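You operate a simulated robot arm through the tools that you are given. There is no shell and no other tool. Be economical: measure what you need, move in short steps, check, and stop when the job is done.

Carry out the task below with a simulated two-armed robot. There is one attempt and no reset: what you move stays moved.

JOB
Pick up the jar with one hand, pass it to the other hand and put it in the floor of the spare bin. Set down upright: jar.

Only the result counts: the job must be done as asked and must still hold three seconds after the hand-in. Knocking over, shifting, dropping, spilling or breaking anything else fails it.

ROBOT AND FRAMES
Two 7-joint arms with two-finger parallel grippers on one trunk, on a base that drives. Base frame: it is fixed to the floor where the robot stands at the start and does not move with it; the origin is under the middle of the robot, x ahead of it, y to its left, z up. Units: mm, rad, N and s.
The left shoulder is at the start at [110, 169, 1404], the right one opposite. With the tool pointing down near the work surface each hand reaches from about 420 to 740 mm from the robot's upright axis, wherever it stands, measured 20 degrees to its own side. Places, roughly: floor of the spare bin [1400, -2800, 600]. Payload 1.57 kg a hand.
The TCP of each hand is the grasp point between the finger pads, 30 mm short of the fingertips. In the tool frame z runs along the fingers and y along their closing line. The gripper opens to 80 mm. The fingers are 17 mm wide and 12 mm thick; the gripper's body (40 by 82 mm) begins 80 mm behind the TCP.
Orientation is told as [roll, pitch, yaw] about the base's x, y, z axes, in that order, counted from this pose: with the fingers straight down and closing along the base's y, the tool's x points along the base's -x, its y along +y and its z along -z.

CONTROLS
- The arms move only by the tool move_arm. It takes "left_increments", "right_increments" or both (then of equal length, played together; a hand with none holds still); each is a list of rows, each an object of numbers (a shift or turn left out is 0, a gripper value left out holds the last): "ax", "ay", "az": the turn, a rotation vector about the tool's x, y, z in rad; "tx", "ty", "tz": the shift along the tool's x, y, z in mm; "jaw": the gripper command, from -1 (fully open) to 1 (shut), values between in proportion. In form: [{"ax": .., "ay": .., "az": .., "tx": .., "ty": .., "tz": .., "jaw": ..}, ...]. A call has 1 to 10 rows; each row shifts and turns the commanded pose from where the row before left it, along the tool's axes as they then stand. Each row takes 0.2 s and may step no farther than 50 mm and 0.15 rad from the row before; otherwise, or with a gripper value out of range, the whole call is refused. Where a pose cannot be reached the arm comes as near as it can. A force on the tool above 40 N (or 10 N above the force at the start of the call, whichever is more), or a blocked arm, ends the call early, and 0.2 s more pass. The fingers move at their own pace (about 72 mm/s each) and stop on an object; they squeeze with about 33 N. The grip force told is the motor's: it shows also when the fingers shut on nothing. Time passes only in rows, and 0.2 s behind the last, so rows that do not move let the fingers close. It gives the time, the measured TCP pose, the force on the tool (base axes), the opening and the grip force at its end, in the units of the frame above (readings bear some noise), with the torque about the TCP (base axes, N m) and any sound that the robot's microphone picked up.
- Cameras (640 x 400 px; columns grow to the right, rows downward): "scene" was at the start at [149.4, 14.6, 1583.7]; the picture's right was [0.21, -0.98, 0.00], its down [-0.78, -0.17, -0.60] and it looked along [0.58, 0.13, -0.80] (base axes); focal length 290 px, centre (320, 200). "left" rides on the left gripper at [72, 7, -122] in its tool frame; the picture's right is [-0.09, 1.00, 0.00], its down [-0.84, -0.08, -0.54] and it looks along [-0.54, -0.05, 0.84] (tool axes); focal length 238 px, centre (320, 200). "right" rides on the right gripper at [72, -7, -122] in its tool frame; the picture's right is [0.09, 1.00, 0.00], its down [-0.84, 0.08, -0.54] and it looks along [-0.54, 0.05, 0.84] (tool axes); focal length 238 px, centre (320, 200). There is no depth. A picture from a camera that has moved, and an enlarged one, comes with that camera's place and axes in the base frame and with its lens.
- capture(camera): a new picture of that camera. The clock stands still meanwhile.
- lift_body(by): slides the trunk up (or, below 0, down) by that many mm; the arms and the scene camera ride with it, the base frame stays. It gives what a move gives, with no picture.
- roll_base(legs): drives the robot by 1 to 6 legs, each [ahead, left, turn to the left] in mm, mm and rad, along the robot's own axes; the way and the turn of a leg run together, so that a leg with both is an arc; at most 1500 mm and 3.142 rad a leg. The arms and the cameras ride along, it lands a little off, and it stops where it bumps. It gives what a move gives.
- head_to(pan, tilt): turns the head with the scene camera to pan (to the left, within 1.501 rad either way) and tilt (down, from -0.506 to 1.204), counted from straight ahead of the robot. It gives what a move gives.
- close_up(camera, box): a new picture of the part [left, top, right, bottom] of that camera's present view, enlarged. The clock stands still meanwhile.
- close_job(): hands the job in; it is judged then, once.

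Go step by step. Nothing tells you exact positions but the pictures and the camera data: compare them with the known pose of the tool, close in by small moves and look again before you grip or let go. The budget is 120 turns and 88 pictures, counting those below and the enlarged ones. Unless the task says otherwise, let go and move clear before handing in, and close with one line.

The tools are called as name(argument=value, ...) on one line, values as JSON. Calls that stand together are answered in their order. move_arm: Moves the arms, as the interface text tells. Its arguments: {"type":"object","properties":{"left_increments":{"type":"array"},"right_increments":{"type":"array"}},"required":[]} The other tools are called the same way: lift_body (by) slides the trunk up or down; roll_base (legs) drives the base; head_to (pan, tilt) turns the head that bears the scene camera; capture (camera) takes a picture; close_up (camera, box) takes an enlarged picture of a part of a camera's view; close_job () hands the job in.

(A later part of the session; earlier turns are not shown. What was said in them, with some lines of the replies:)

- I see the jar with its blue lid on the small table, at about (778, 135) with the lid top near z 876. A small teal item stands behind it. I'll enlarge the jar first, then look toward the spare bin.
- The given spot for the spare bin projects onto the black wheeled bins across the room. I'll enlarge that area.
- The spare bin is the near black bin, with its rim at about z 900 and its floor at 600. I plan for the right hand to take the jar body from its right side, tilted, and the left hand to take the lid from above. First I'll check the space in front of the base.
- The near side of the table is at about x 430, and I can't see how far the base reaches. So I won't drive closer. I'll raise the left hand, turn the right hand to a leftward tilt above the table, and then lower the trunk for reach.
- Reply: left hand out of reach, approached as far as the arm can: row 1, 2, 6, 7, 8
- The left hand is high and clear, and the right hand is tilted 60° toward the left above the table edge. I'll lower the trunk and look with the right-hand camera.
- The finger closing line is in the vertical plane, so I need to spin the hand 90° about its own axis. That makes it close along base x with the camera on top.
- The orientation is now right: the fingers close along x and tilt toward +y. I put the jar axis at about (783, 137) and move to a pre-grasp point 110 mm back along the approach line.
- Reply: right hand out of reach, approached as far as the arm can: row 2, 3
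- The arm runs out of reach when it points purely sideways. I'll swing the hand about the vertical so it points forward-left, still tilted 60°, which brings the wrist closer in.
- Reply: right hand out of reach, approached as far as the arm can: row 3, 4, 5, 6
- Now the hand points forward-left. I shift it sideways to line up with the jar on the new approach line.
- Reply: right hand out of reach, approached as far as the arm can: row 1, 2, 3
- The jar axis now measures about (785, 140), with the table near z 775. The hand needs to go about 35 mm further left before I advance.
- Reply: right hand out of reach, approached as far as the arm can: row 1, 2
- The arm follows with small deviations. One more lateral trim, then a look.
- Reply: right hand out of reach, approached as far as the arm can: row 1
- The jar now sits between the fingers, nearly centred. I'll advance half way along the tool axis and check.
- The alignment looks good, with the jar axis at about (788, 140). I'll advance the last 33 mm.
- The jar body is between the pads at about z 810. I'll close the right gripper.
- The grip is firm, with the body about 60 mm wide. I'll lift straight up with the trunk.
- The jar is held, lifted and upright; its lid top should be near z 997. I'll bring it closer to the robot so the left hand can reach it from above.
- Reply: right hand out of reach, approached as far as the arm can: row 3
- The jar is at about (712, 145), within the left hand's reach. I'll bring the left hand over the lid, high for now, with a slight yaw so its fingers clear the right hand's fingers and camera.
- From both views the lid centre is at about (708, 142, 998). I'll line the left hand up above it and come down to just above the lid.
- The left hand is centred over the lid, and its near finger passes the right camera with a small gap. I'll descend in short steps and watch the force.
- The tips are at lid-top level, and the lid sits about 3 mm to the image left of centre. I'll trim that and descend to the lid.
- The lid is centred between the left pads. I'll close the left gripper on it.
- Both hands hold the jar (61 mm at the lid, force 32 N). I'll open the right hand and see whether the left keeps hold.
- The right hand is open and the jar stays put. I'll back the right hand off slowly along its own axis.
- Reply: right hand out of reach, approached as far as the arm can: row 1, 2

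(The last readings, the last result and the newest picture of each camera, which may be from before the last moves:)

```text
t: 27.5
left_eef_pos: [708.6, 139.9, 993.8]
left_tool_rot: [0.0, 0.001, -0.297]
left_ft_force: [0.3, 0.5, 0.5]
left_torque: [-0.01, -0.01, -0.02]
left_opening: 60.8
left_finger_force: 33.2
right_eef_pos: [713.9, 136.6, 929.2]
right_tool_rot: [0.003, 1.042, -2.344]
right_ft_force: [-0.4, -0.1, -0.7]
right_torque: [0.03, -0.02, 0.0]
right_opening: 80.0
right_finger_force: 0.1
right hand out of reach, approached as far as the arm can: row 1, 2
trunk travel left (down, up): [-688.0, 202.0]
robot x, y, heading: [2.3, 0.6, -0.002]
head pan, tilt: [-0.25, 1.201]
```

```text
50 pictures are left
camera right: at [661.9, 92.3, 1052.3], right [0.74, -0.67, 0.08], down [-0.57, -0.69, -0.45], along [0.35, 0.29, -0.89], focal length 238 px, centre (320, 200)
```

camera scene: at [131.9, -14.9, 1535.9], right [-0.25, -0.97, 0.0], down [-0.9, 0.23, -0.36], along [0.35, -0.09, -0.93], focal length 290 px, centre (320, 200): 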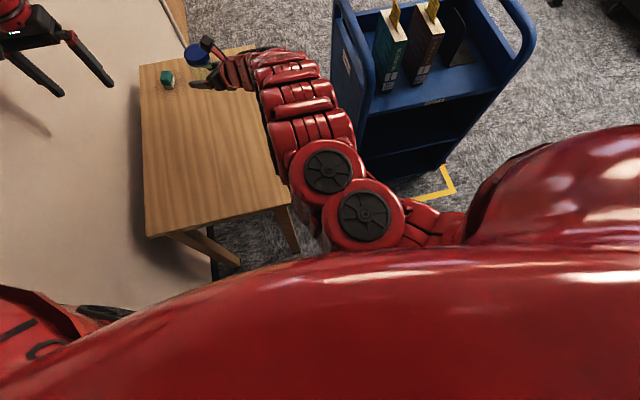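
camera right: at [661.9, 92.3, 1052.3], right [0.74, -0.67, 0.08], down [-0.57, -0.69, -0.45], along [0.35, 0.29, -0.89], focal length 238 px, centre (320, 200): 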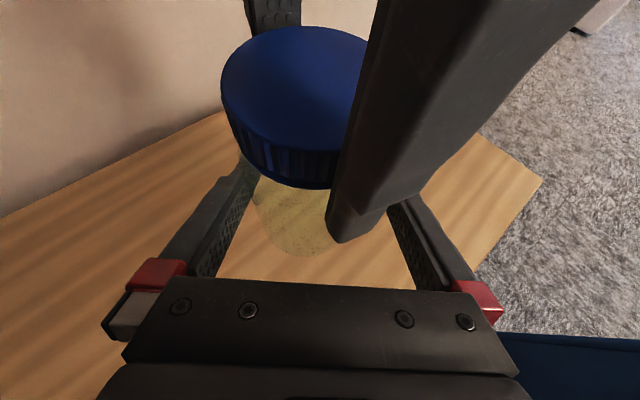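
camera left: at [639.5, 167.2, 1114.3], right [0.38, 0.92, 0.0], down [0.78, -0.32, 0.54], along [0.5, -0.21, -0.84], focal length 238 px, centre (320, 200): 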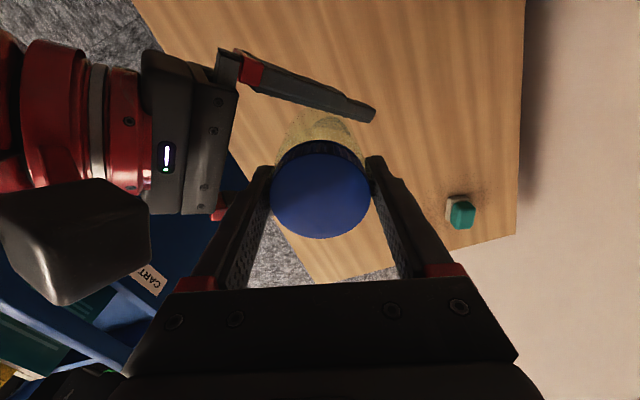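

The right arm can't retract straight inward and drifted sideways a little. I'll re-centre it around the jar and raise the jar out with the left hand instead.

move_arm(right_increments=[{"ty": 7}, {}])

capture(camera="right")

```text
t: 28.1
left_eef_pos: [708.7, 137.9, 994.3]
left_tool_rot: [0.0, -0.005, -0.303]
left_ft_force: [19.6, -10.2, -3.7]
left_torque: [-0.85, -1.04, -0.15]
left_opening: 60.9
left_finger_force: 33.0
right_eef_pos: [718.8, 133.5, 929.2]
right_tool_rot: [0.003, 1.042, -2.342]
right_ft_force: [-19.5, 10.5, 4.2]
right_torque: [0.17, -0.21, 0.13]
right_opening: 80.0
right_finger_force: 0.1
trunk travel left (down, up): [-688.0, 202.0]
robot x, y, heading: [-3.2, -0.8, 0.001]
head pan, tilt: [-0.25, 1.201]
```

```text
49 pictures are left
camera right: at [665.7, 89.3, 1052.4], right [0.74, -0.66, 0.08], down [-0.57, -0.69, -0.45], along [0.35, 0.29, -0.89], focal length 238 px, centre (320, 200)
```

right: 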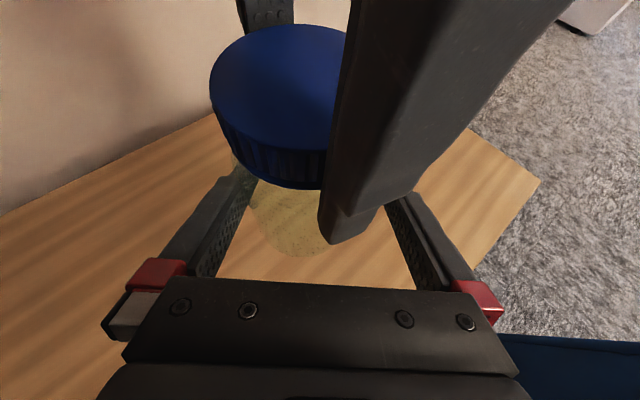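

I went the wrong way, and the left finger now leans on the jar. I'll reverse.

move_arm(right_increments=[{"ty": -8}, {"ty": -5}, {}])

capture(camera="right")

capture(camera="left")

```text
t: 28.9
left_eef_pos: [706.2, 140.4, 992.5]
left_tool_rot: [0.0, -0.001, -0.297]
left_ft_force: [-0.6, -0.7, 0.1]
left_torque: [-0.02, 0.0, -0.02]
left_opening: 60.8
left_finger_force: 33.0
right_eef_pos: [712.3, 140.6, 929.8]
right_tool_rot: [0.003, 1.041, -2.349]
right_ft_force: [0.9, 0.0, -0.7]
right_torque: [0.01, 0.02, 0.0]
right_opening: 80.0
right_finger_force: 0.0
trunk travel left (down, up): [-688.0, 202.0]
robot x, y, heading: [2.7, -2.9, 0.003]
head pan, tilt: [-0.25, 1.201]
```

```text
48 pictures are left
camera right: at [660.8, 96.3, 1052.3], right [0.74, -0.67, 0.08], down [-0.57, -0.69, -0.45], along [0.35, 0.28, -0.89], focal length 238 px, centre (320, 200)
```

right: 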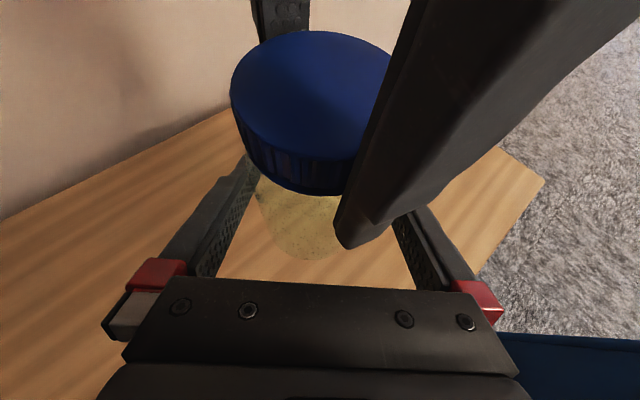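

```text
47 pictures are left
camera left: at [639.4, 167.3, 1114.2], right [0.38, 0.92, 0.0], down [0.78, -0.32, 0.54], along [0.5, -0.21, -0.84], focal length 238 px, centre (320, 200)
```

left: 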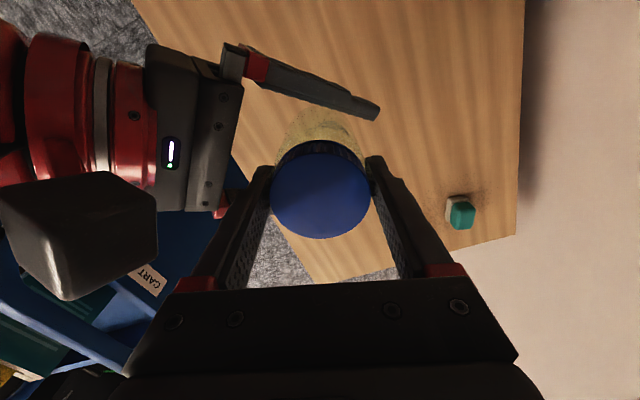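

The jar is free again and unchanged in the left hand. One more small trim on the right, then I'll raise the jar out with the left hand.

move_arm(right_increments=[{"ty": -4}, {}, {}, {}, {}], left_increments=[{}, {}, {"tz": -15}, {"tz": -15}, {"tz": -15}])

capture(camera="right")

```text
t: 30.1
left_eef_pos: [707.4, 140.7, 1038.7]
left_tool_rot: [0.0, 0.0, -0.299]
left_ft_force: [0.1, 0.2, -1.8]
left_torque: [0.02, 0.0, -0.02]
left_opening: 60.9
left_finger_force: 32.7
right_eef_pos: [710.7, 144.7, 929.4]
right_tool_rot: [0.003, 1.04, -2.347]
right_ft_force: [0.1, -0.1, 0.4]
right_torque: [-0.01, 0.02, 0.0]
right_opening: 79.9
right_finger_force: 0.1
right hand out of reach, approached as far as the arm can: row 1
trunk travel left (down, up): [-688.0, 202.0]
robot x, y, heading: [1.0, 2.4, 0.005]
head pan, tilt: [-0.25, 1.201]
```

```text
46 pictures are left
camera right: at [659.0, 100.6, 1052.3], right [0.74, -0.67, 0.08], down [-0.57, -0.69, -0.45], along [0.35, 0.29, -0.89], focal length 238 px, centre (320, 200)
```

right: 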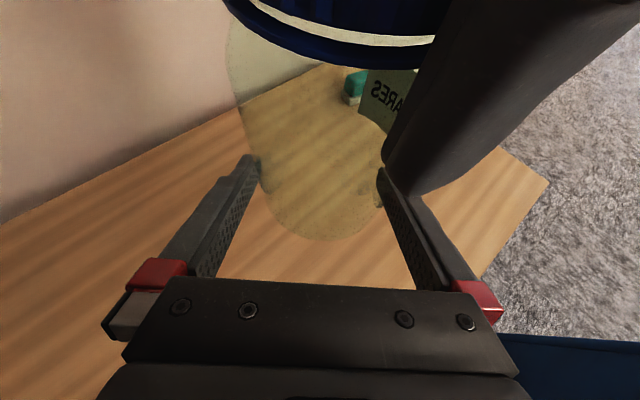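

The left hand now bears the weight (about 1.8 N) and the jar is rising clear. I'll continue up and then move left, away from the right hand.

move_arm(left_increments=[{"tz": -20}, {"tz": -20}, {"tz": -20}, {"tz": -10, "ty": 20}, {"ty": 30}, {"ty": 30}, {}])

capture(camera="scene")

```text
t: 31.7
left_eef_pos: [716.1, 201.4, 1106.7]
left_tool_rot: [0.001, 0.0, -0.301]
left_ft_force: [0.7, 0.4, -1.8]
left_torque: [0.01, 0.0, 0.02]
left_opening: 60.8
left_finger_force: 33.0
left hand out of reach, approached as far as the arm can: row 5, 6
right_eef_pos: [710.8, 142.6, 928.3]
right_tool_rot: [0.004, 1.04, -2.349]
right_ft_force: [0.3, 0.0, 0.8]
right_torque: [0.02, 0.0, 0.03]
right_opening: 80.1
right_finger_force: 0.1
trunk travel left (down, up): [-688.0, 202.0]
robot x, y, heading: [2.7, -2.1, -0.001]
head pan, tilt: [-0.25, 1.201]
```

```text
45 pictures are left
camera scene: at [131.7, -17.1, 1535.9], right [-0.25, -0.97, 0.0], down [-0.9, 0.23, -0.36], along [0.35, -0.09, -0.93], focal length 290 px, centre (320, 200)
```

scene: 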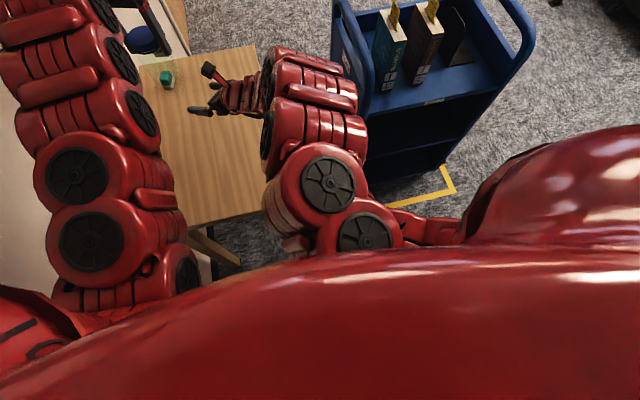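

The jar is in the left hand and clear. Before driving I'll raise the trunk and look at the room to the right and to the right rear.

lift_body(by=100)

head_to(pan=-1.5, tilt=0.6)

capture(camera="scene")

head_to(pan=-0.8, tilt=0.5)

capture(camera="scene")

```text
t: 33.0
left_eef_pos: [715.8, 202.6, 1206.7]
left_tool_rot: [-0.001, 0.0, -0.299]
left_ft_force: [0.5, -0.1, -0.6]
left_torque: [0.06, -0.02, 0.01]
left_opening: 60.8
left_finger_force: 32.7
right_eef_pos: [712.4, 145.5, 1029.2]
right_tool_rot: [0.002, 1.041, -2.348]
right_ft_force: [0.9, 1.0, -0.6]
right_torque: [0.0, 0.0, -0.03]
right_opening: 80.0
right_finger_force: 0.1
trunk travel left (down, up): [-788.0, 102.0]
robot x, y, heading: [-0.6, 4.3, 0.002]
head pan, tilt: [-0.25, 1.201]
```

```text
t: 34.5
left_eef_pos: [717.2, 202.7, 1207.3]
left_tool_rot: [0.0, -0.001, -0.299]
left_ft_force: [-0.1, -1.6, -2.2]
left_torque: [0.0, -0.02, -0.02]
left_opening: 60.9
left_finger_force: 33.0
right_eef_pos: [712.8, 144.2, 1028.1]
right_tool_rot: [0.004, 1.04, -2.347]
right_ft_force: [0.0, -0.9, 0.8]
right_torque: [-0.01, 0.0, 0.01]
right_opening: 80.2
right_finger_force: 0.1
trunk travel left (down, up): [-788.0, 102.0]
robot x, y, heading: [1.0, -1.2, -0.001]
head pan, tilt: [-1.499, 0.6]
```

```text
44 pictures are left
camera scene: at [83.9, -89.3, 1680.5], right [-1.0, -0.07, 0.0], down [-0.04, 0.56, -0.82], along [0.06, -0.82, -0.57], focal length 290 px, centre (320, 200)
```

scene: 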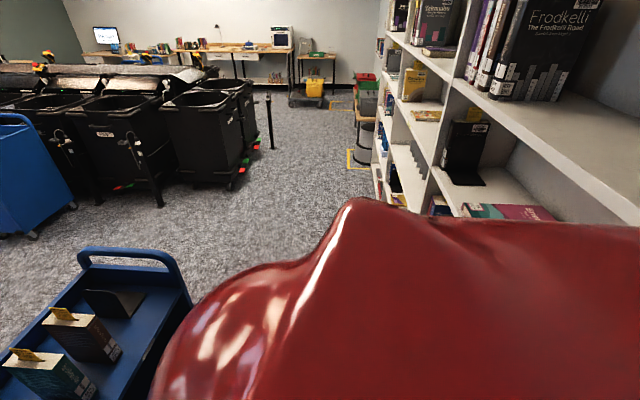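

```text
t: 35.5
left_eef_pos: [717.3, 203.0, 1206.8]
left_tool_rot: [-0.001, -0.001, -0.3]
left_ft_force: [0.3, 1.0, -1.6]
left_torque: [-0.03, 0.01, 0.0]
left_opening: 60.7
left_finger_force: 33.3
right_eef_pos: [710.8, 144.4, 1029.0]
right_tool_rot: [0.005, 1.041, -2.349]
right_ft_force: [-0.6, 0.1, 0.5]
right_torque: [0.02, 0.04, -0.01]
right_opening: 79.9
right_finger_force: 0.0
trunk travel left (down, up): [-788.0, 102.0]
robot x, y, heading: [5.4, -0.4, 0.007]
head pan, tilt: [-0.799, 0.499]
```

```text
43 pictures are left
camera scene: at [140.9, -66.5, 1689.6], right [-0.72, -0.7, 0.0], down [-0.33, 0.34, -0.88], along [0.61, -0.63, -0.48], focal length 290 px, centre (320, 200)
```

scene: 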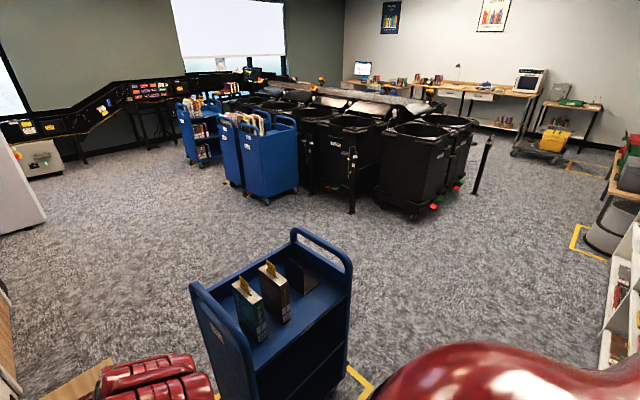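

The spare bin is the near black one: x about 1175–1625, y about −2540 to −3100, rim near z 890. The cart tops out near z 1000. I can keep my heading and strafe right with the hands held high over the cart, so I raise the trunk and start.

lift_body(by=100)

head_to(pan=-0.6, tilt=0.8)

capture(camera="right")

capture(camera="scene")

```text
t: 36.9
left_eef_pos: [717.4, 203.0, 1306.1]
left_tool_rot: [-0.002, 0.001, -0.298]
left_ft_force: [-0.1, 1.1, -0.8]
left_torque: [0.01, 0.0, -0.05]
left_opening: 60.8
left_finger_force: 32.8
right_eef_pos: [711.4, 145.8, 1127.8]
right_tool_rot: [0.003, 1.038, -2.349]
right_ft_force: [0.3, -0.1, -0.9]
right_torque: [0.05, 0.01, 0.03]
right_opening: 80.1
right_finger_force: 0.0
trunk travel left (down, up): [-888.0, 2.0]
robot x, y, heading: [0.1, -0.7, 0.004]
head pan, tilt: [-0.799, 0.499]
```

```text
t: 37.7
left_eef_pos: [717.7, 202.7, 1306.7]
left_tool_rot: [-0.001, -0.002, -0.299]
left_ft_force: [-0.1, 0.8, -1.6]
left_torque: [-0.01, 0.01, 0.02]
left_opening: 60.9
left_finger_force: 33.1
right_eef_pos: [711.5, 144.1, 1128.4]
right_tool_rot: [0.004, 1.039, -2.348]
right_ft_force: [0.6, -1.9, -0.2]
right_torque: [-0.04, -0.01, -0.01]
right_opening: 80.0
right_finger_force: 0.0
trunk travel left (down, up): [-888.0, 2.0]
robot x, y, heading: [4.7, -0.1, 0.003]
head pan, tilt: [-0.6, 0.799]
```

```text
42 pictures are left
camera right: at [659.3, 100.6, 1252.2], right [0.74, -0.67, 0.08], down [-0.57, -0.69, -0.45], along [0.35, 0.29, -0.89], focal length 238 px, centre (320, 200)
```

right: 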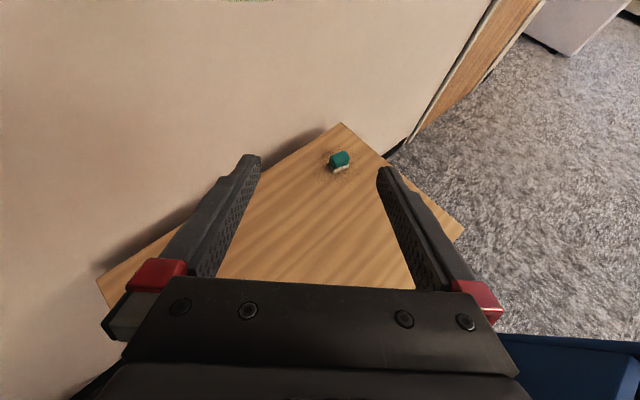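

```text
41 pictures are left
camera scene: at [144.2, -46.8, 1763.7], right [-0.57, -0.82, 0.0], down [-0.59, 0.4, -0.7], along [0.58, -0.39, -0.72], focal length 290 px, centre (320, 200)
```

scene: 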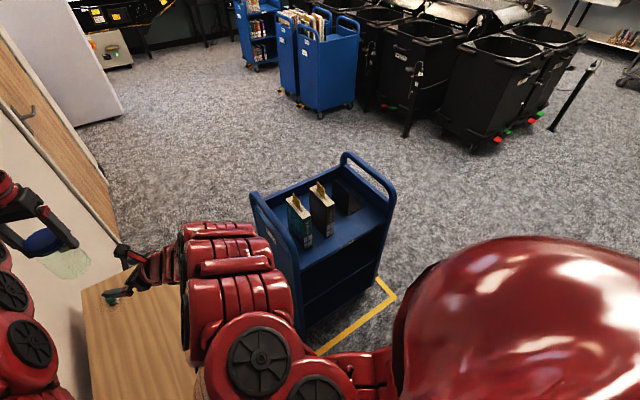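

The cart handles are at about z 960 and my lowest finger is near 1110, so strafing is safe. First legs to the right.

roll_base(legs=[[0, -500, 0], [80, -500, 0], [0, -500, 0]])

capture(camera="scene")

capture(camera="left")

```text
t: 45.7
left_eef_pos: [795.8, -1304.2, 1306.7]
left_tool_rot: [-0.002, -0.002, -0.315]
left_ft_force: [0.5, 0.0, -1.7]
left_torque: [-0.02, 0.03, 0.01]
left_opening: 60.8
left_finger_force: 32.9
right_eef_pos: [788.9, -1362.8, 1129.0]
right_tool_rot: [0.007, 1.041, -2.358]
right_ft_force: [0.0, -1.0, 0.0]
right_torque: [0.01, -0.03, 0.01]
right_opening: 80.3
right_finger_force: 0.1
trunk travel left (down, up): [-888.0, 2.0]
robot x, y, heading: [80.2, -1499.6, -0.011]
head pan, tilt: [-0.6, 0.799]
```

```text
40 pictures are left
camera scene: at [218.2, -1544.8, 1763.7], right [-0.58, -0.82, 0.0], down [-0.59, 0.41, -0.7], along [0.57, -0.4, -0.72], focal length 290 px, centre (320, 200)
```

scene: 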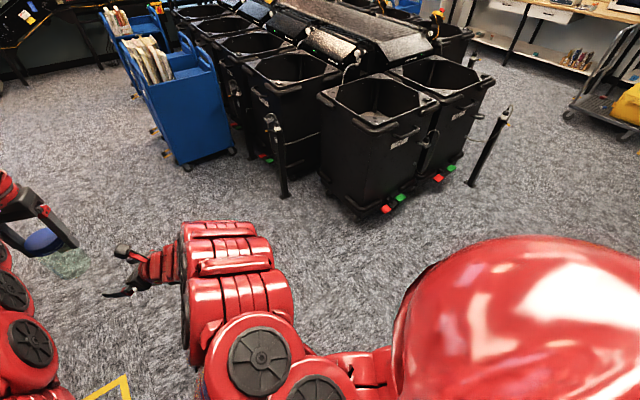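

```text
39 pictures are left
camera left: at [727.1, -1275.3, 1427.3], right [0.39, 0.92, 0.0], down [0.77, -0.33, 0.54], along [0.5, -0.22, -0.84], focal length 238 px, centre (320, 200)
```

left: 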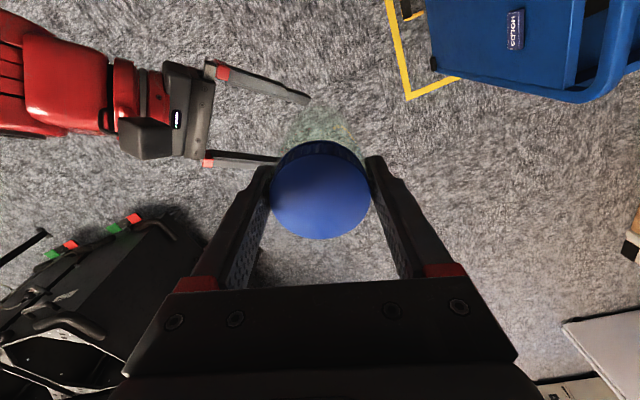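

The jar is steady, and the bin rim measures x 1180–1665, y −2565 to −3134 (centre about (1420, −2850)). I'll move the free right hand off to its own side and up, out of the way.

move_arm(right_increments=[{"tx": -7, "ty": 26.5, "tz": -26.6}, {"tx": -7, "ty": 26.5, "tz": -26.6}, {"tx": -7, "ty": 26.5, "tz": -26.6}, {"tx": -7, "ty": 26.5, "tz": -26.6}, {"tx": -7, "ty": 26.5, "tz": -26.6}, {"tx": -7, "ty": 26.5, "tz": -26.6}, {"tx": -7, "ty": 26.5, "tz": -26.6}, {"tx": -7, "ty": 26.5, "tz": -26.6}, {}])

capture(camera="scene")

```text
t: 47.7
left_eef_pos: [794.8, -1304.2, 1308.5]
left_tool_rot: [-0.002, -0.001, -0.312]
left_ft_force: [-0.2, 0.4, -1.6]
left_torque: [-0.01, 0.0, 0.0]
left_opening: 60.6
left_finger_force: 32.8
right_eef_pos: [817.1, -1656.7, 1155.0]
right_tool_rot: [0.003, 1.041, -2.363]
right_ft_force: [-0.1, 0.2, 0.4]
right_torque: [0.0, -0.01, 0.03]
right_opening: 80.2
right_finger_force: 0.1
right hand out of reach, approached as far as the arm can: row 1, 2, 3, 4, 5
trunk travel left (down, up): [-888.0, 2.0]
robot x, y, heading: [75.8, -1498.3, -0.018]
head pan, tilt: [-0.6, 0.799]
```

```text
38 pictures are left
camera scene: at [218.1, -1545.1, 1763.7], right [-0.58, -0.82, 0.0], down [-0.59, 0.41, -0.7], along [0.57, -0.4, -0.72], focal length 290 px, centre (320, 200)
```

scene: 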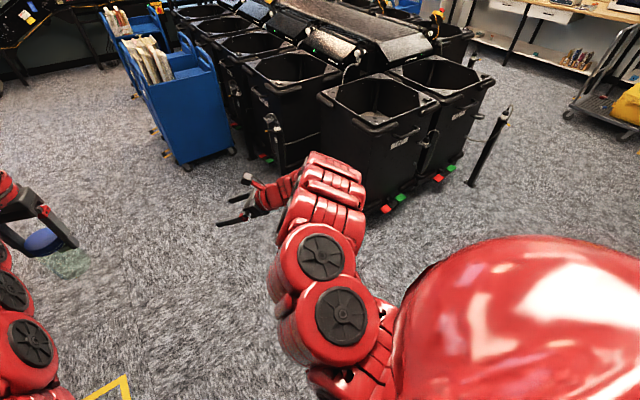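

I'll pull the right hand back and higher as well.

move_arm(right_increments=[{"tx": 6.4, "ty": -5.6, "tz": -36.5}, {"tx": 6.4, "ty": -5.6, "tz": -36.5}, {"tx": 6.4, "ty": -5.6, "tz": -36.5}, {"tx": 6.4, "ty": -5.6, "tz": -36.5}, {"tx": 6.4, "ty": -5.6, "tz": -36.5}, {}])

```text
t: 49.1
left_eef_pos: [794.4, -1304.9, 1305.7]
left_tool_rot: [-0.003, -0.001, -0.314]
left_ft_force: [0.3, 0.4, -2.3]
left_torque: [0.01, 0.02, 0.0]
left_opening: 60.7
left_finger_force: 33.2
right_eef_pos: [793.0, -1784.7, 1217.6]
right_tool_rot: [0.0, 1.04, -2.361]
right_ft_force: [-0.6, 1.0, -0.5]
right_torque: [0.0, 0.0, -0.02]
right_opening: 80.0
right_finger_force: 0.0
right hand out of reach, approached as far as the arm can: row 1, 2, 3, 4, 5
trunk travel left (down, up): [-888.0, 2.0]
robot x, y, heading: [73.2, -1499.4, -0.018]
head pan, tilt: [-0.6, 0.799]
```

The right hand is clear at z 1218. Now I drive on toward the bin's left-facing side, staying short of it for a look.

roll_base(legs=[[150, -700, 0.018], [100, -800, 0]])

head_to(pan=0.1, tilt=0.85)

capture(camera="scene")

capture(camera="left")

```text
t: 56.8
left_eef_pos: [1040.4, -2758.9, 1307.6]
left_tool_rot: [0.0, -0.003, -0.293]
left_ft_force: [-0.6, -0.5, -2.3]
left_torque: [0.01, 0.0, -0.02]
left_opening: 60.6
left_finger_force: 33.1
right_eef_pos: [1046.5, -3239.0, 1217.9]
right_tool_rot: [0.003, 1.039, -2.341]
right_ft_force: [0.2, 0.5, 0.0]
right_torque: [-0.04, 0.0, 0.0]
right_opening: 80.0
right_finger_force: 0.0
trunk travel left (down, up): [-888.0, 2.0]
robot x, y, heading: [321.3, -2966.4, 0.002]
head pan, tilt: [-0.6, 0.799]
```

```text
t: 57.9
left_eef_pos: [1039.0, -2758.4, 1307.2]
left_tool_rot: [-0.001, -0.001, -0.294]
left_ft_force: [-0.2, 0.0, -2.3]
left_torque: [-0.01, 0.0, 0.03]
left_opening: 60.6
left_finger_force: 32.9
right_eef_pos: [1047.7, -3240.2, 1216.9]
right_tool_rot: [0.002, 1.04, -2.342]
right_ft_force: [-0.4, 0.6, -0.3]
right_torque: [0.01, 0.01, 0.01]
right_opening: 79.7
right_finger_force: 0.1
trunk travel left (down, up): [-888.0, 2.0]
robot x, y, heading: [323.0, -2964.6, 0.007]
head pan, tilt: [0.099, 0.85]
```

```text
37 pictures are left
camera scene: at [478.6, -2957.4, 1759.6], right [0.1, -0.99, 0.0], down [-0.75, -0.08, -0.66], along [0.66, 0.07, -0.75], focal length 290 px, centre (320, 200)
```

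scene: 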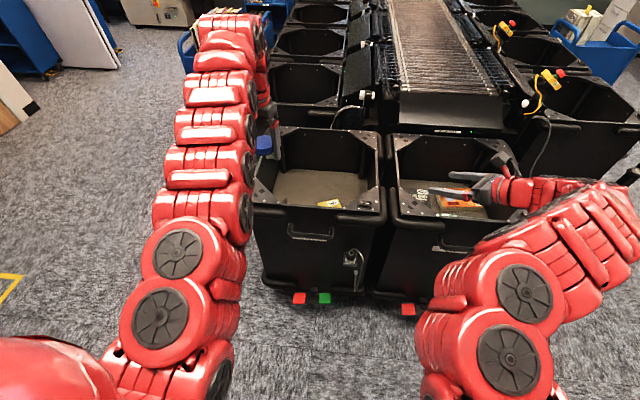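

```text
36 pictures are left
camera left: at [971.1, -2730.8, 1427.5], right [0.38, 0.93, 0.0], down [0.78, -0.32, 0.54], along [0.5, -0.2, -0.84], focal length 238 px, centre (320, 200)
```

left: 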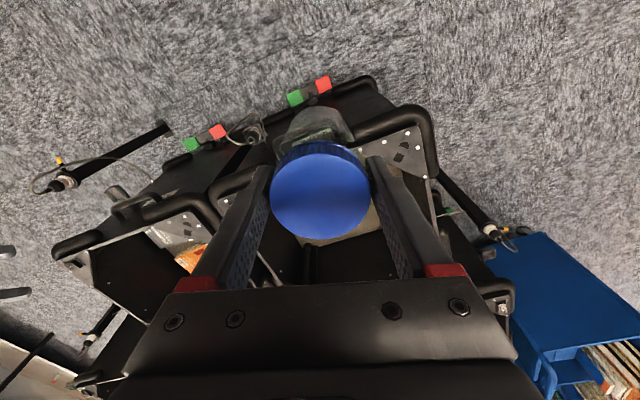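

I can see into both bins. I'll enlarge the near-left one to see its floor and any contents.

close_up(camera="scene", box=[225, 110, 545, 310])

```text
2.00 times, centred on (385, 210) of scene
camera zoom: at [478.6, -2957.4, 1759.6], right [0.1, -0.99, 0.0], down [-0.75, -0.08, -0.66], along [0.66, 0.07, -0.75], focal length 579 px, centre (190, 180)
```

zoom: 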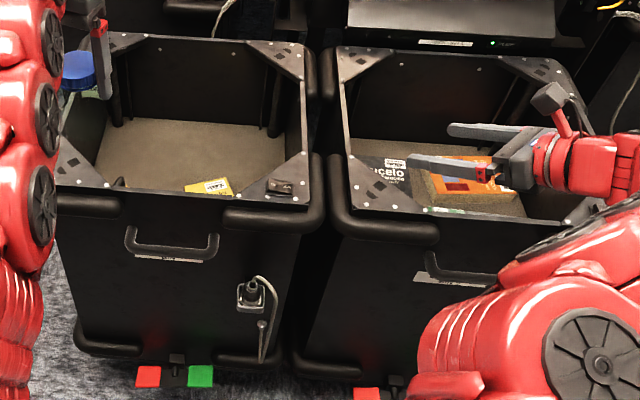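

The left bin is the spare one, with a bare floor apart from a yellow book near its near-right part. I'll aim for the floor's left half, around (1400, −2740). First I'll raise the right hand higher by levelling it, so it clears the second bin when I lower the trunk.

move_arm(right_increments=[{"ay": 0.13, "tx": 36, "tz": -18}, {"ay": 0.13, "tx": 38, "tz": -13}, {"ay": 0.13, "tx": 40, "tz": -8}, {"ay": 0.13, "tx": 40, "tz": -3}, {"tx": 40}, {"tx": 40}, {}])

capture(camera="scene")

```text
t: 59.5
left_eef_pos: [1038.7, -2758.6, 1307.0]
left_tool_rot: [-0.002, 0.0, -0.293]
left_ft_force: [0.3, 0.6, -1.4]
left_torque: [0.01, 0.01, 0.05]
left_opening: 60.5
left_finger_force: 32.8
right_eef_pos: [1079.4, -3245.5, 1451.5]
right_tool_rot: [-0.041, 1.561, -2.38]
right_ft_force: [0.0, -0.2, 0.2]
right_torque: [0.0, 0.03, -0.02]
right_opening: 79.9
right_finger_force: 0.1
right hand out of reach, approached as far as the arm can: row 1, 2, 3, 4, 5, 6
trunk travel left (down, up): [-888.0, 2.0]
robot x, y, heading: [324.0, -2963.5, 0.002]
head pan, tilt: [0.099, 0.85]
```

```text
34 pictures are left
camera scene: at [478.9, -2958.2, 1759.6], right [0.1, -0.99, 0.0], down [-0.75, -0.08, -0.66], along [0.66, 0.07, -0.75], focal length 290 px, centre (320, 200)
```

scene: 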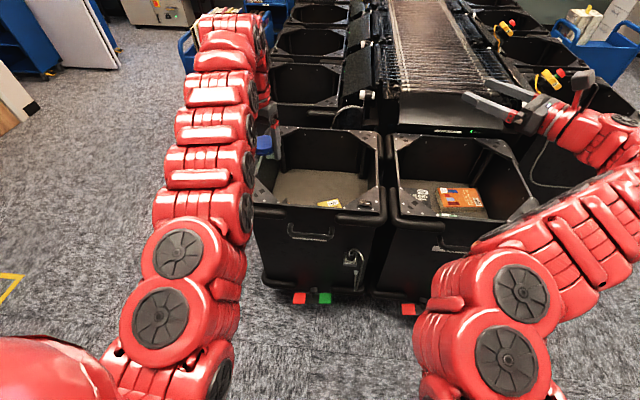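

The right hand is now high and level. I'll drive forward 300 mm first and check the gap to the bin.

roll_base(legs=[[300, 0, 0]])

head_to(pan=0.1, tilt=1.15)

capture(camera="scene")

capture(camera="left")

```text
t: 61.5
left_eef_pos: [1336.3, -2752.9, 1307.2]
left_tool_rot: [0.001, -0.003, -0.291]
left_ft_force: [0.5, -0.5, -2.1]
left_torque: [0.01, 0.01, -0.02]
left_opening: 60.8
left_finger_force: 33.4
right_eef_pos: [1379.7, -3241.4, 1452.3]
right_tool_rot: [0.183, 1.563, -2.153]
right_ft_force: [0.4, 0.9, -0.9]
right_torque: [0.02, 0.01, 0.0]
right_opening: 80.0
right_finger_force: 0.1
trunk travel left (down, up): [-888.0, 2.0]
robot x, y, heading: [620.9, -2957.2, 0.011]
head pan, tilt: [0.099, 0.85]
```

```text
t: 62.3
left_eef_pos: [1339.2, -2753.5, 1306.2]
left_tool_rot: [0.0, 0.0, -0.29]
left_ft_force: [0.2, -0.9, -2.2]
left_torque: [0.02, 0.0, 0.0]
left_opening: 60.5
left_finger_force: 32.6
right_eef_pos: [1382.5, -3239.8, 1450.6]
right_tool_rot: [0.002, 1.561, -2.333]
right_ft_force: [0.1, -0.4, -0.4]
right_torque: [-0.01, 0.03, 0.02]
right_opening: 79.8
right_finger_force: 0.1
trunk travel left (down, up): [-888.0, 2.0]
robot x, y, heading: [624.1, -2959.2, 0.011]
head pan, tilt: [0.099, 1.15]
```

```text
33 pictures are left
camera scene: at [761.3, -2956.7, 1738.7], right [0.11, -0.99, 0.0], down [-0.91, -0.1, -0.41], along [0.41, 0.04, -0.91], focal length 290 px, centre (320, 200)
```

scene: 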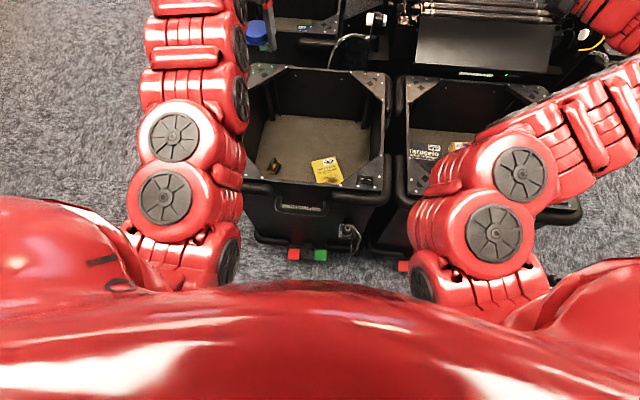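

```text
32 pictures are left
camera left: at [1271.0, -2726.0, 1426.9], right [0.37, 0.93, 0.0], down [0.78, -0.31, 0.54], along [0.5, -0.2, -0.84], focal length 238 px, centre (320, 200)
```

left: 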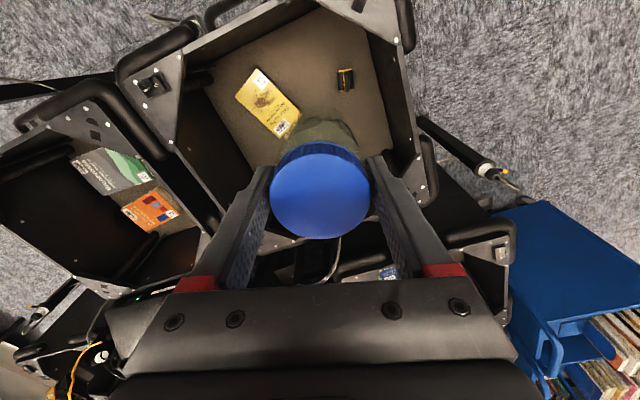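

The bin floor holds a yellow book and a small battery-like item, and my stereo puts the floor nearer z 700 than 600. A free spot is around (1425, −2770), so I drive forward another 100 mm.

roll_base(legs=[[100, 0, -0.011]])

lift_body(by=-180)

capture(camera="left")

capture(camera="scene")

```text
t: 63.5
left_eef_pos: [1436.5, -2758.7, 1308.3]
left_tool_rot: [-0.001, -0.004, -0.299]
left_ft_force: [-0.5, 0.8, -1.5]
left_torque: [0.02, -0.02, 0.0]
left_opening: 60.7
left_finger_force: 32.8
right_eef_pos: [1474.2, -3246.8, 1452.6]
right_tool_rot: [0.236, 1.563, -2.108]
right_ft_force: [-0.1, -0.5, -0.1]
right_torque: [0.01, 0.01, 0.01]
right_opening: 79.9
right_finger_force: 0.0
trunk travel left (down, up): [-888.0, 2.0]
robot x, y, heading: [719.6, -2964.0, 0.002]
head pan, tilt: [0.099, 1.15]
```

```text
t: 65.5
left_eef_pos: [1439.0, -2758.5, 1127.0]
left_tool_rot: [0.0, -0.001, -0.297]
left_ft_force: [0.2, -0.4, -2.2]
left_torque: [0.05, -0.01, -0.01]
left_opening: 60.3
left_finger_force: 33.3
right_eef_pos: [1477.2, -3247.1, 1271.3]
right_tool_rot: [0.067, 1.559, -2.277]
right_ft_force: [-0.3, -0.9, 0.7]
right_torque: [-0.03, -0.03, 0.03]
right_opening: 80.1
right_finger_force: 0.1
trunk travel left (down, up): [-708.0, 182.0]
robot x, y, heading: [723.2, -2960.1, -0.002]
head pan, tilt: [0.099, 1.15]
```

```text
31 pictures are left
camera left: at [1371.0, -2731.5, 1247.7], right [0.38, 0.92, 0.0], down [0.78, -0.32, 0.54], along [0.5, -0.21, -0.84], focal length 238 px, centre (320, 200)
```

left: 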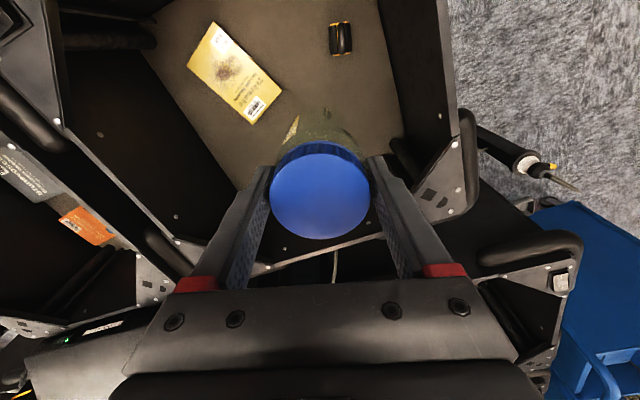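

```text
30 pictures are left
camera scene: at [858.9, -2957.5, 1558.9], right [0.1, -0.99, 0.0], down [-0.91, -0.09, -0.41], along [0.41, 0.04, -0.91], focal length 290 px, centre (320, 200)
```

scene: 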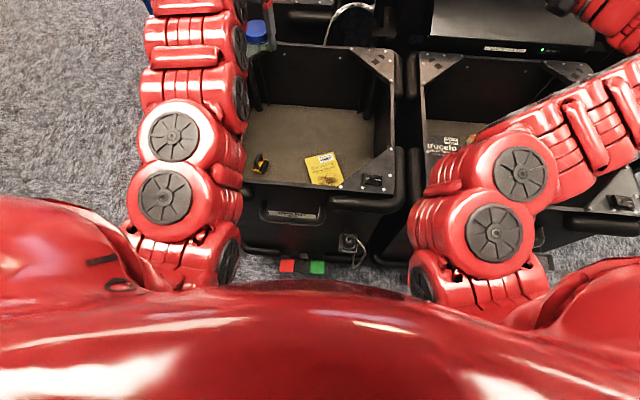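

Stereo between two left-camera views puts the floor at z≈605, the battery at (1373, −2684) and the book's nearest corner near (1421, −2857). A free spot needing less reach is about (1370, −2785). I'll shift over it and descend part way with the arm.

move_arm(left_increments=[{"tx": 20, "ty": -15}, {"tx": 20, "ty": -15}, {"tx": 18, "ty": -15}, {"tz": 30}, {"tz": 30}, {"tz": 30}, {"tz": 30}, {}])

capture(camera="left")

capture(camera="scene")

```text
t: 67.3
left_eef_pos: [1371.1, -2787.4, 1007.1]
left_tool_rot: [0.0, -0.002, -0.299]
left_ft_force: [-0.8, -0.2, -2.3]
left_torque: [0.01, -0.01, 0.02]
left_opening: 60.6
left_finger_force: 33.2
right_eef_pos: [1476.8, -3247.4, 1271.1]
right_tool_rot: [0.063, 1.561, -2.281]
right_ft_force: [0.1, -0.5, -0.7]
right_torque: [0.02, 0.01, 0.02]
right_opening: 80.1
right_finger_force: 0.0
trunk travel left (down, up): [-708.0, 182.0]
robot x, y, heading: [721.8, -2962.3, -0.001]
head pan, tilt: [0.099, 1.15]
```

```text
29 pictures are left
camera left: at [1302.3, -2759.7, 1128.3], right [0.38, 0.92, 0.0], down [0.78, -0.32, 0.54], along [0.5, -0.21, -0.84], focal length 238 px, centre (320, 200)
```

left: 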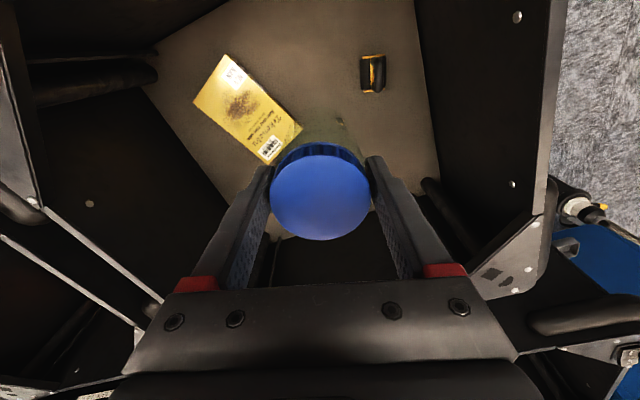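

```text
28 pictures are left
camera scene: at [858.6, -2957.9, 1558.9], right [0.1, -0.99, 0.0], down [-0.91, -0.09, -0.41], along [0.41, 0.04, -0.91], focal length 290 px, centre (320, 200)
```

scene: 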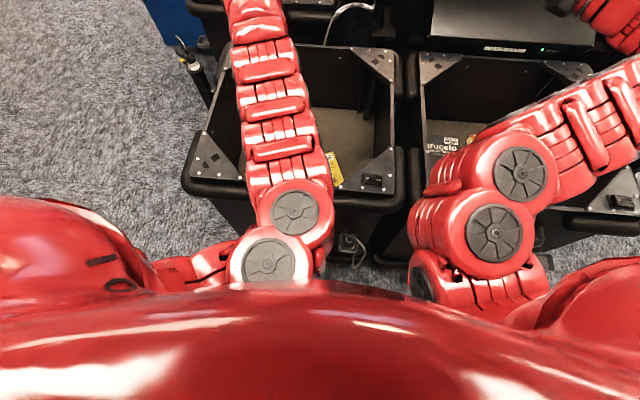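

The spot has 50 mm or more clear of the book and the battery. I'll continue down with the arm.

move_arm(left_increments=[{"tz": 30}, {"tz": 30}, {"tz": 30}, {"tz": 30}, {"tz": 30}, {}])

capture(camera="scene")

```text
t: 68.7
left_eef_pos: [1369.8, -2786.5, 855.6]
left_tool_rot: [0.001, -0.001, -0.299]
left_ft_force: [-0.8, 0.5, -1.2]
left_torque: [0.01, 0.04, 0.02]
left_opening: 60.6
left_finger_force: 33.4
right_eef_pos: [1476.9, -3246.6, 1271.6]
right_tool_rot: [0.067, 1.561, -2.277]
right_ft_force: [0.1, 0.4, 0.0]
right_torque: [-0.01, 0.02, -0.01]
right_opening: 80.0
right_finger_force: 0.0
trunk travel left (down, up): [-708.0, 182.0]
robot x, y, heading: [719.6, -2961.5, -0.004]
head pan, tilt: [0.099, 1.15]
```

```text
27 pictures are left
camera scene: at [858.8, -2957.7, 1558.9], right [0.1, -0.99, 0.0], down [-0.91, -0.09, -0.41], along [0.41, 0.04, -0.91], focal length 290 px, centre (320, 200)
```

scene: 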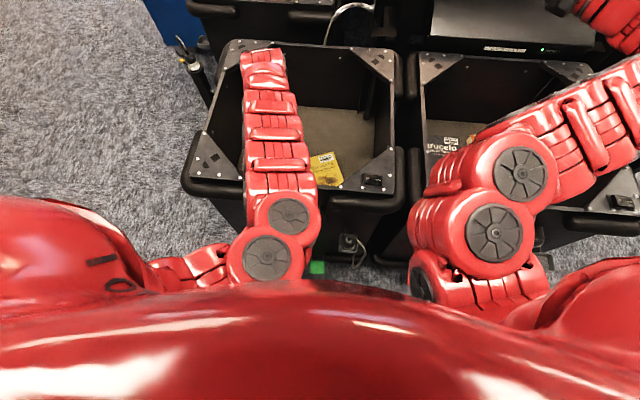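

The arm still has reach, and my estimate keeps the forearm about 50 mm above the rim, so I'll keep the trunk where it is. Continuing down in steps and watching the force.

move_arm(left_increments=[{"tz": 25}, {"tz": 25}, {"tz": 25}, {}])

capture(camera="scene")

capture(camera="left")

```text
t: 69.7
left_eef_pos: [1369.7, -2785.6, 783.5]
left_tool_rot: [0.001, -0.002, -0.298]
left_ft_force: [-0.2, -1.0, -2.1]
left_torque: [-0.01, 0.03, 0.01]
left_opening: 60.4
left_finger_force: 32.7
right_eef_pos: [1476.8, -3247.6, 1272.1]
right_tool_rot: [0.047, 1.561, -2.295]
right_ft_force: [-0.4, 0.1, -0.9]
right_torque: [-0.02, -0.02, 0.03]
right_opening: 80.3
right_finger_force: 0.0
trunk travel left (down, up): [-708.0, 182.0]
robot x, y, heading: [725.7, -2962.3, -0.001]
head pan, tilt: [0.099, 1.15]
```

```text
26 pictures are left
camera scene: at [858.7, -2957.9, 1558.9], right [0.1, -0.99, 0.0], down [-0.91, -0.09, -0.41], along [0.41, 0.04, -0.91], focal length 290 px, centre (320, 200)
```

scene: 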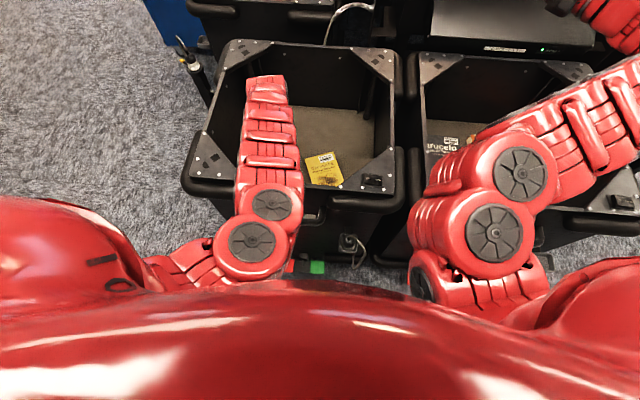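

```text
25 pictures are left
camera left: at [1301.6, -2757.8, 903.8], right [0.38, 0.92, 0.0], down [0.78, -0.32, 0.54], along [0.5, -0.21, -0.84], focal length 238 px, centre (320, 200)
```

left: 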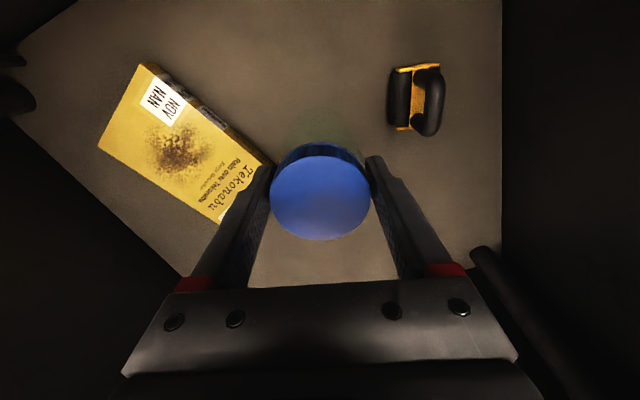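

All clear inside the bin. The jar bottom should be near z 682 with the floor near 600, so I'll go down another 60 mm.

move_arm(left_increments=[{"tz": 20}, {"tz": 20}, {"tz": 15}, {}])

capture(camera="left")

```text
t: 70.7
left_eef_pos: [1369.9, -2783.6, 726.5]
left_tool_rot: [0.0, -0.002, -0.297]
left_ft_force: [-0.7, 1.8, 4.0]
left_torque: [0.13, 0.19, -0.04]
left_opening: 60.6
left_finger_force: 32.6
right_eef_pos: [1477.0, -3247.1, 1271.1]
right_tool_rot: [0.074, 1.562, -2.272]
right_ft_force: [0.5, 0.1, 0.0]
right_torque: [0.0, 0.0, -0.01]
right_opening: 80.2
right_finger_force: 0.2
trunk travel left (down, up): [-708.0, 182.0]
robot x, y, heading: [723.5, -2961.0, -0.002]
head pan, tilt: [0.099, 1.15]
```

```text
24 pictures are left
camera left: at [1301.5, -2757.4, 847.6], right [0.38, 0.92, 0.0], down [0.78, -0.32, 0.54], along [0.5, -0.21, -0.84], focal length 238 px, centre (320, 200)
```

left: 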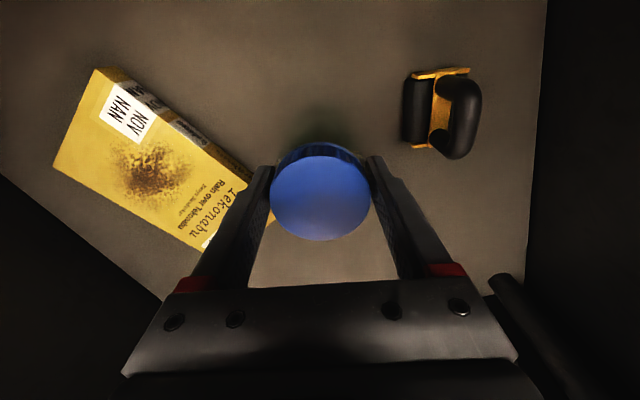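

The force rose to about +4 N, so the jar bottom is probably touching the floor. I'll step down a few mm to confirm.

move_arm(left_increments=[{"tz": 2}, {}])

close_up(camera="left", box=[200, 60, 440, 260])

```text
t: 71.3
left_eef_pos: [1370.0, -2784.5, 725.3]
left_tool_rot: [-0.001, -0.001, -0.299]
left_ft_force: [-2.3, 0.7, 5.5]
left_torque: [0.13, 0.36, -0.01]
left_opening: 60.2
left_finger_force: 32.7
right_eef_pos: [1476.9, -3247.5, 1272.0]
right_tool_rot: [0.105, 1.561, -2.24]
right_ft_force: [0.7, -0.2, -0.1]
right_torque: [0.03, 0.0, 0.02]
right_opening: 80.0
right_finger_force: 0.1
trunk travel left (down, up): [-708.0, 182.0]
robot x, y, heading: [722.3, -2960.3, -0.003]
head pan, tilt: [0.099, 1.15]
```

```text
2.00 times, centred on (320, 160) of left
camera zoom: at [1301.6, -2757.3, 845.6], right [0.38, 0.92, 0.0], down [0.78, -0.32, 0.54], along [0.5, -0.21, -0.84], focal length 477 px, centre (320, 280)
```

zoom: 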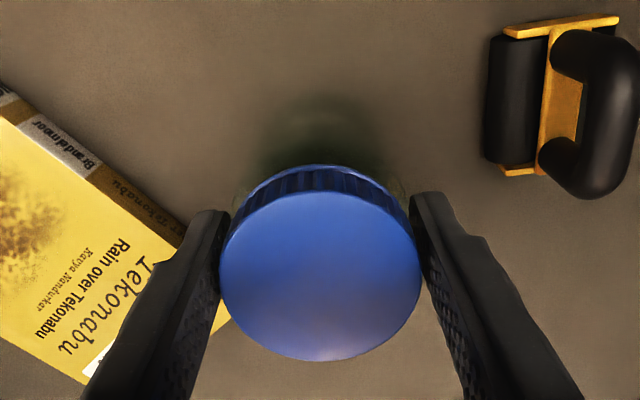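

The contact force is growing and the shadow meets the jar's base, so the jar stands on the floor. I'll open the left gripper gently.

move_arm(left_increments=[{"jaw": -0.55}, {"jaw": -0.65}, {"jaw": -0.8}, {}])

capture(camera="left")

```text
t: 72.3
left_eef_pos: [1370.0, -2785.7, 724.1]
left_tool_rot: [0.0, -0.002, -0.299]
left_ft_force: [0.2, -0.4, -0.5]
left_torque: [0.0, 0.02, -0.06]
left_opening: 72.0
left_finger_force: 0.1
right_eef_pos: [1477.2, -3246.7, 1271.4]
right_tool_rot: [0.071, 1.56, -2.273]
right_ft_force: [-0.7, -0.2, 0.2]
right_torque: [-0.02, 0.01, -0.02]
right_opening: 80.2
right_finger_force: 0.0
trunk travel left (down, up): [-708.0, 182.0]
robot x, y, heading: [722.6, -2962.5, 0.0]
head pan, tilt: [0.099, 1.15]
```

```text
22 pictures are left
camera left: at [1302.1, -2757.4, 845.3], right [0.38, 0.92, 0.0], down [0.78, -0.32, 0.54], along [0.5, -0.21, -0.84], focal length 238 px, centre (320, 200)
```

left: 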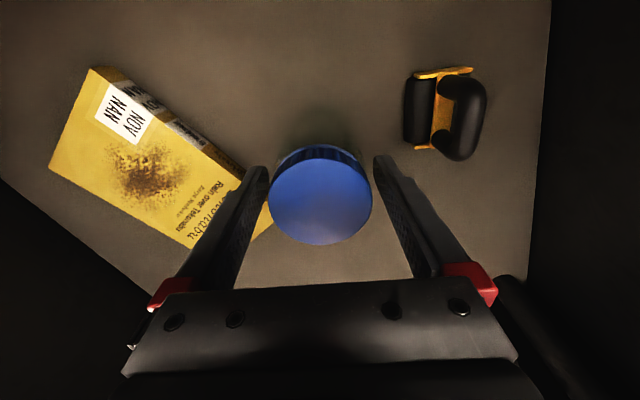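

The jar stands upright and free. I'll open fully and rise straight up.

move_arm(left_increments=[{"jaw": -1}, {"ty": -2}, {"tz": -10}, {"tz": -10}, {"tz": -10}, {"tz": -20}, {}])

capture(camera="left")

```text
t: 73.9
left_eef_pos: [1370.5, -2786.4, 774.0]
left_tool_rot: [0.0, 0.0, -0.299]
left_ft_force: [-0.9, 0.1, -0.5]
left_torque: [-0.01, 0.01, 0.0]
left_opening: 79.9
left_finger_force: 0.0
right_eef_pos: [1478.0, -3245.8, 1270.9]
right_tool_rot: [0.037, 1.56, -2.309]
right_ft_force: [0.6, 0.1, -0.5]
right_torque: [0.0, 0.02, -0.01]
right_opening: 80.0
right_finger_force: 0.0
trunk travel left (down, up): [-708.0, 182.0]
robot x, y, heading: [726.7, -2959.5, -0.001]
head pan, tilt: [0.099, 1.15]
```

```text
21 pictures are left
camera left: at [1302.3, -2759.9, 894.4], right [0.38, 0.92, 0.0], down [0.78, -0.32, 0.54], along [0.5, -0.21, -0.84], focal length 238 px, centre (320, 200)
```

left: 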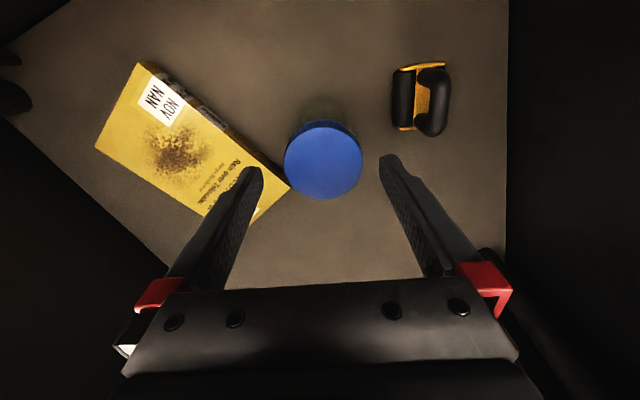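

The jar stands alone and upright, and nothing else has been touched. I'll bring the hand up out of the bin.

move_arm(left_increments=[{"tz": -33}, {"tz": -33}, {"tz": -33}, {"tz": -33}, {"tz": -33}, {"tz": -33}, {"tz": -33}, {"tz": -33}, {"tz": -33}, {}])

capture(camera="left")

```text
t: 76.1
left_eef_pos: [1371.9, -2784.8, 1074.1]
left_tool_rot: [0.0, 0.0, -0.3]
left_ft_force: [-0.1, -0.5, -0.4]
left_torque: [0.02, -0.04, -0.01]
left_opening: 80.1
left_finger_force: 0.1
right_eef_pos: [1477.9, -3247.8, 1271.9]
right_tool_rot: [0.053, 1.559, -2.292]
right_ft_force: [0.3, -0.7, 0.3]
right_torque: [0.01, 0.04, 0.0]
right_opening: 80.1
right_finger_force: 0.0
trunk travel left (down, up): [-708.0, 182.0]
robot x, y, heading: [721.6, -2963.1, 0.003]
head pan, tilt: [0.099, 1.15]
```

```text
20 pictures are left
camera left: at [1303.6, -2757.2, 1194.3], right [0.38, 0.92, 0.0], down [0.78, -0.32, 0.54], along [0.5, -0.21, -0.84], focal length 238 px, centre (320, 200)
```

left: 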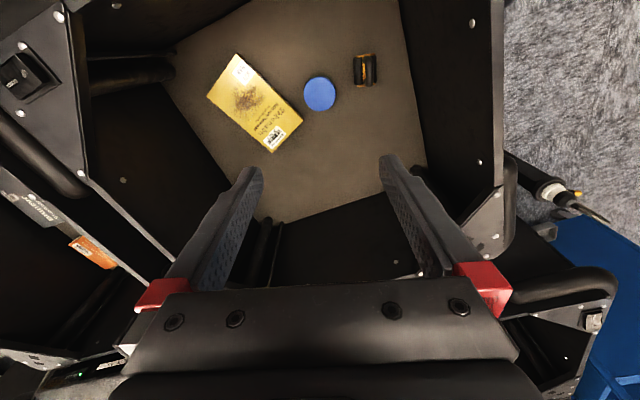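

The jar stands upright on the spare bin's floor between the book and the battery-like item, and the left hand is out of the bin and clear. I'm handing in now.

close_job()

```text
The job is handed in.
```

The jar was picked up with the right hand, passed to the left hand and set upright on the floor of the spare bin; both hands are clear and the job is handed in.
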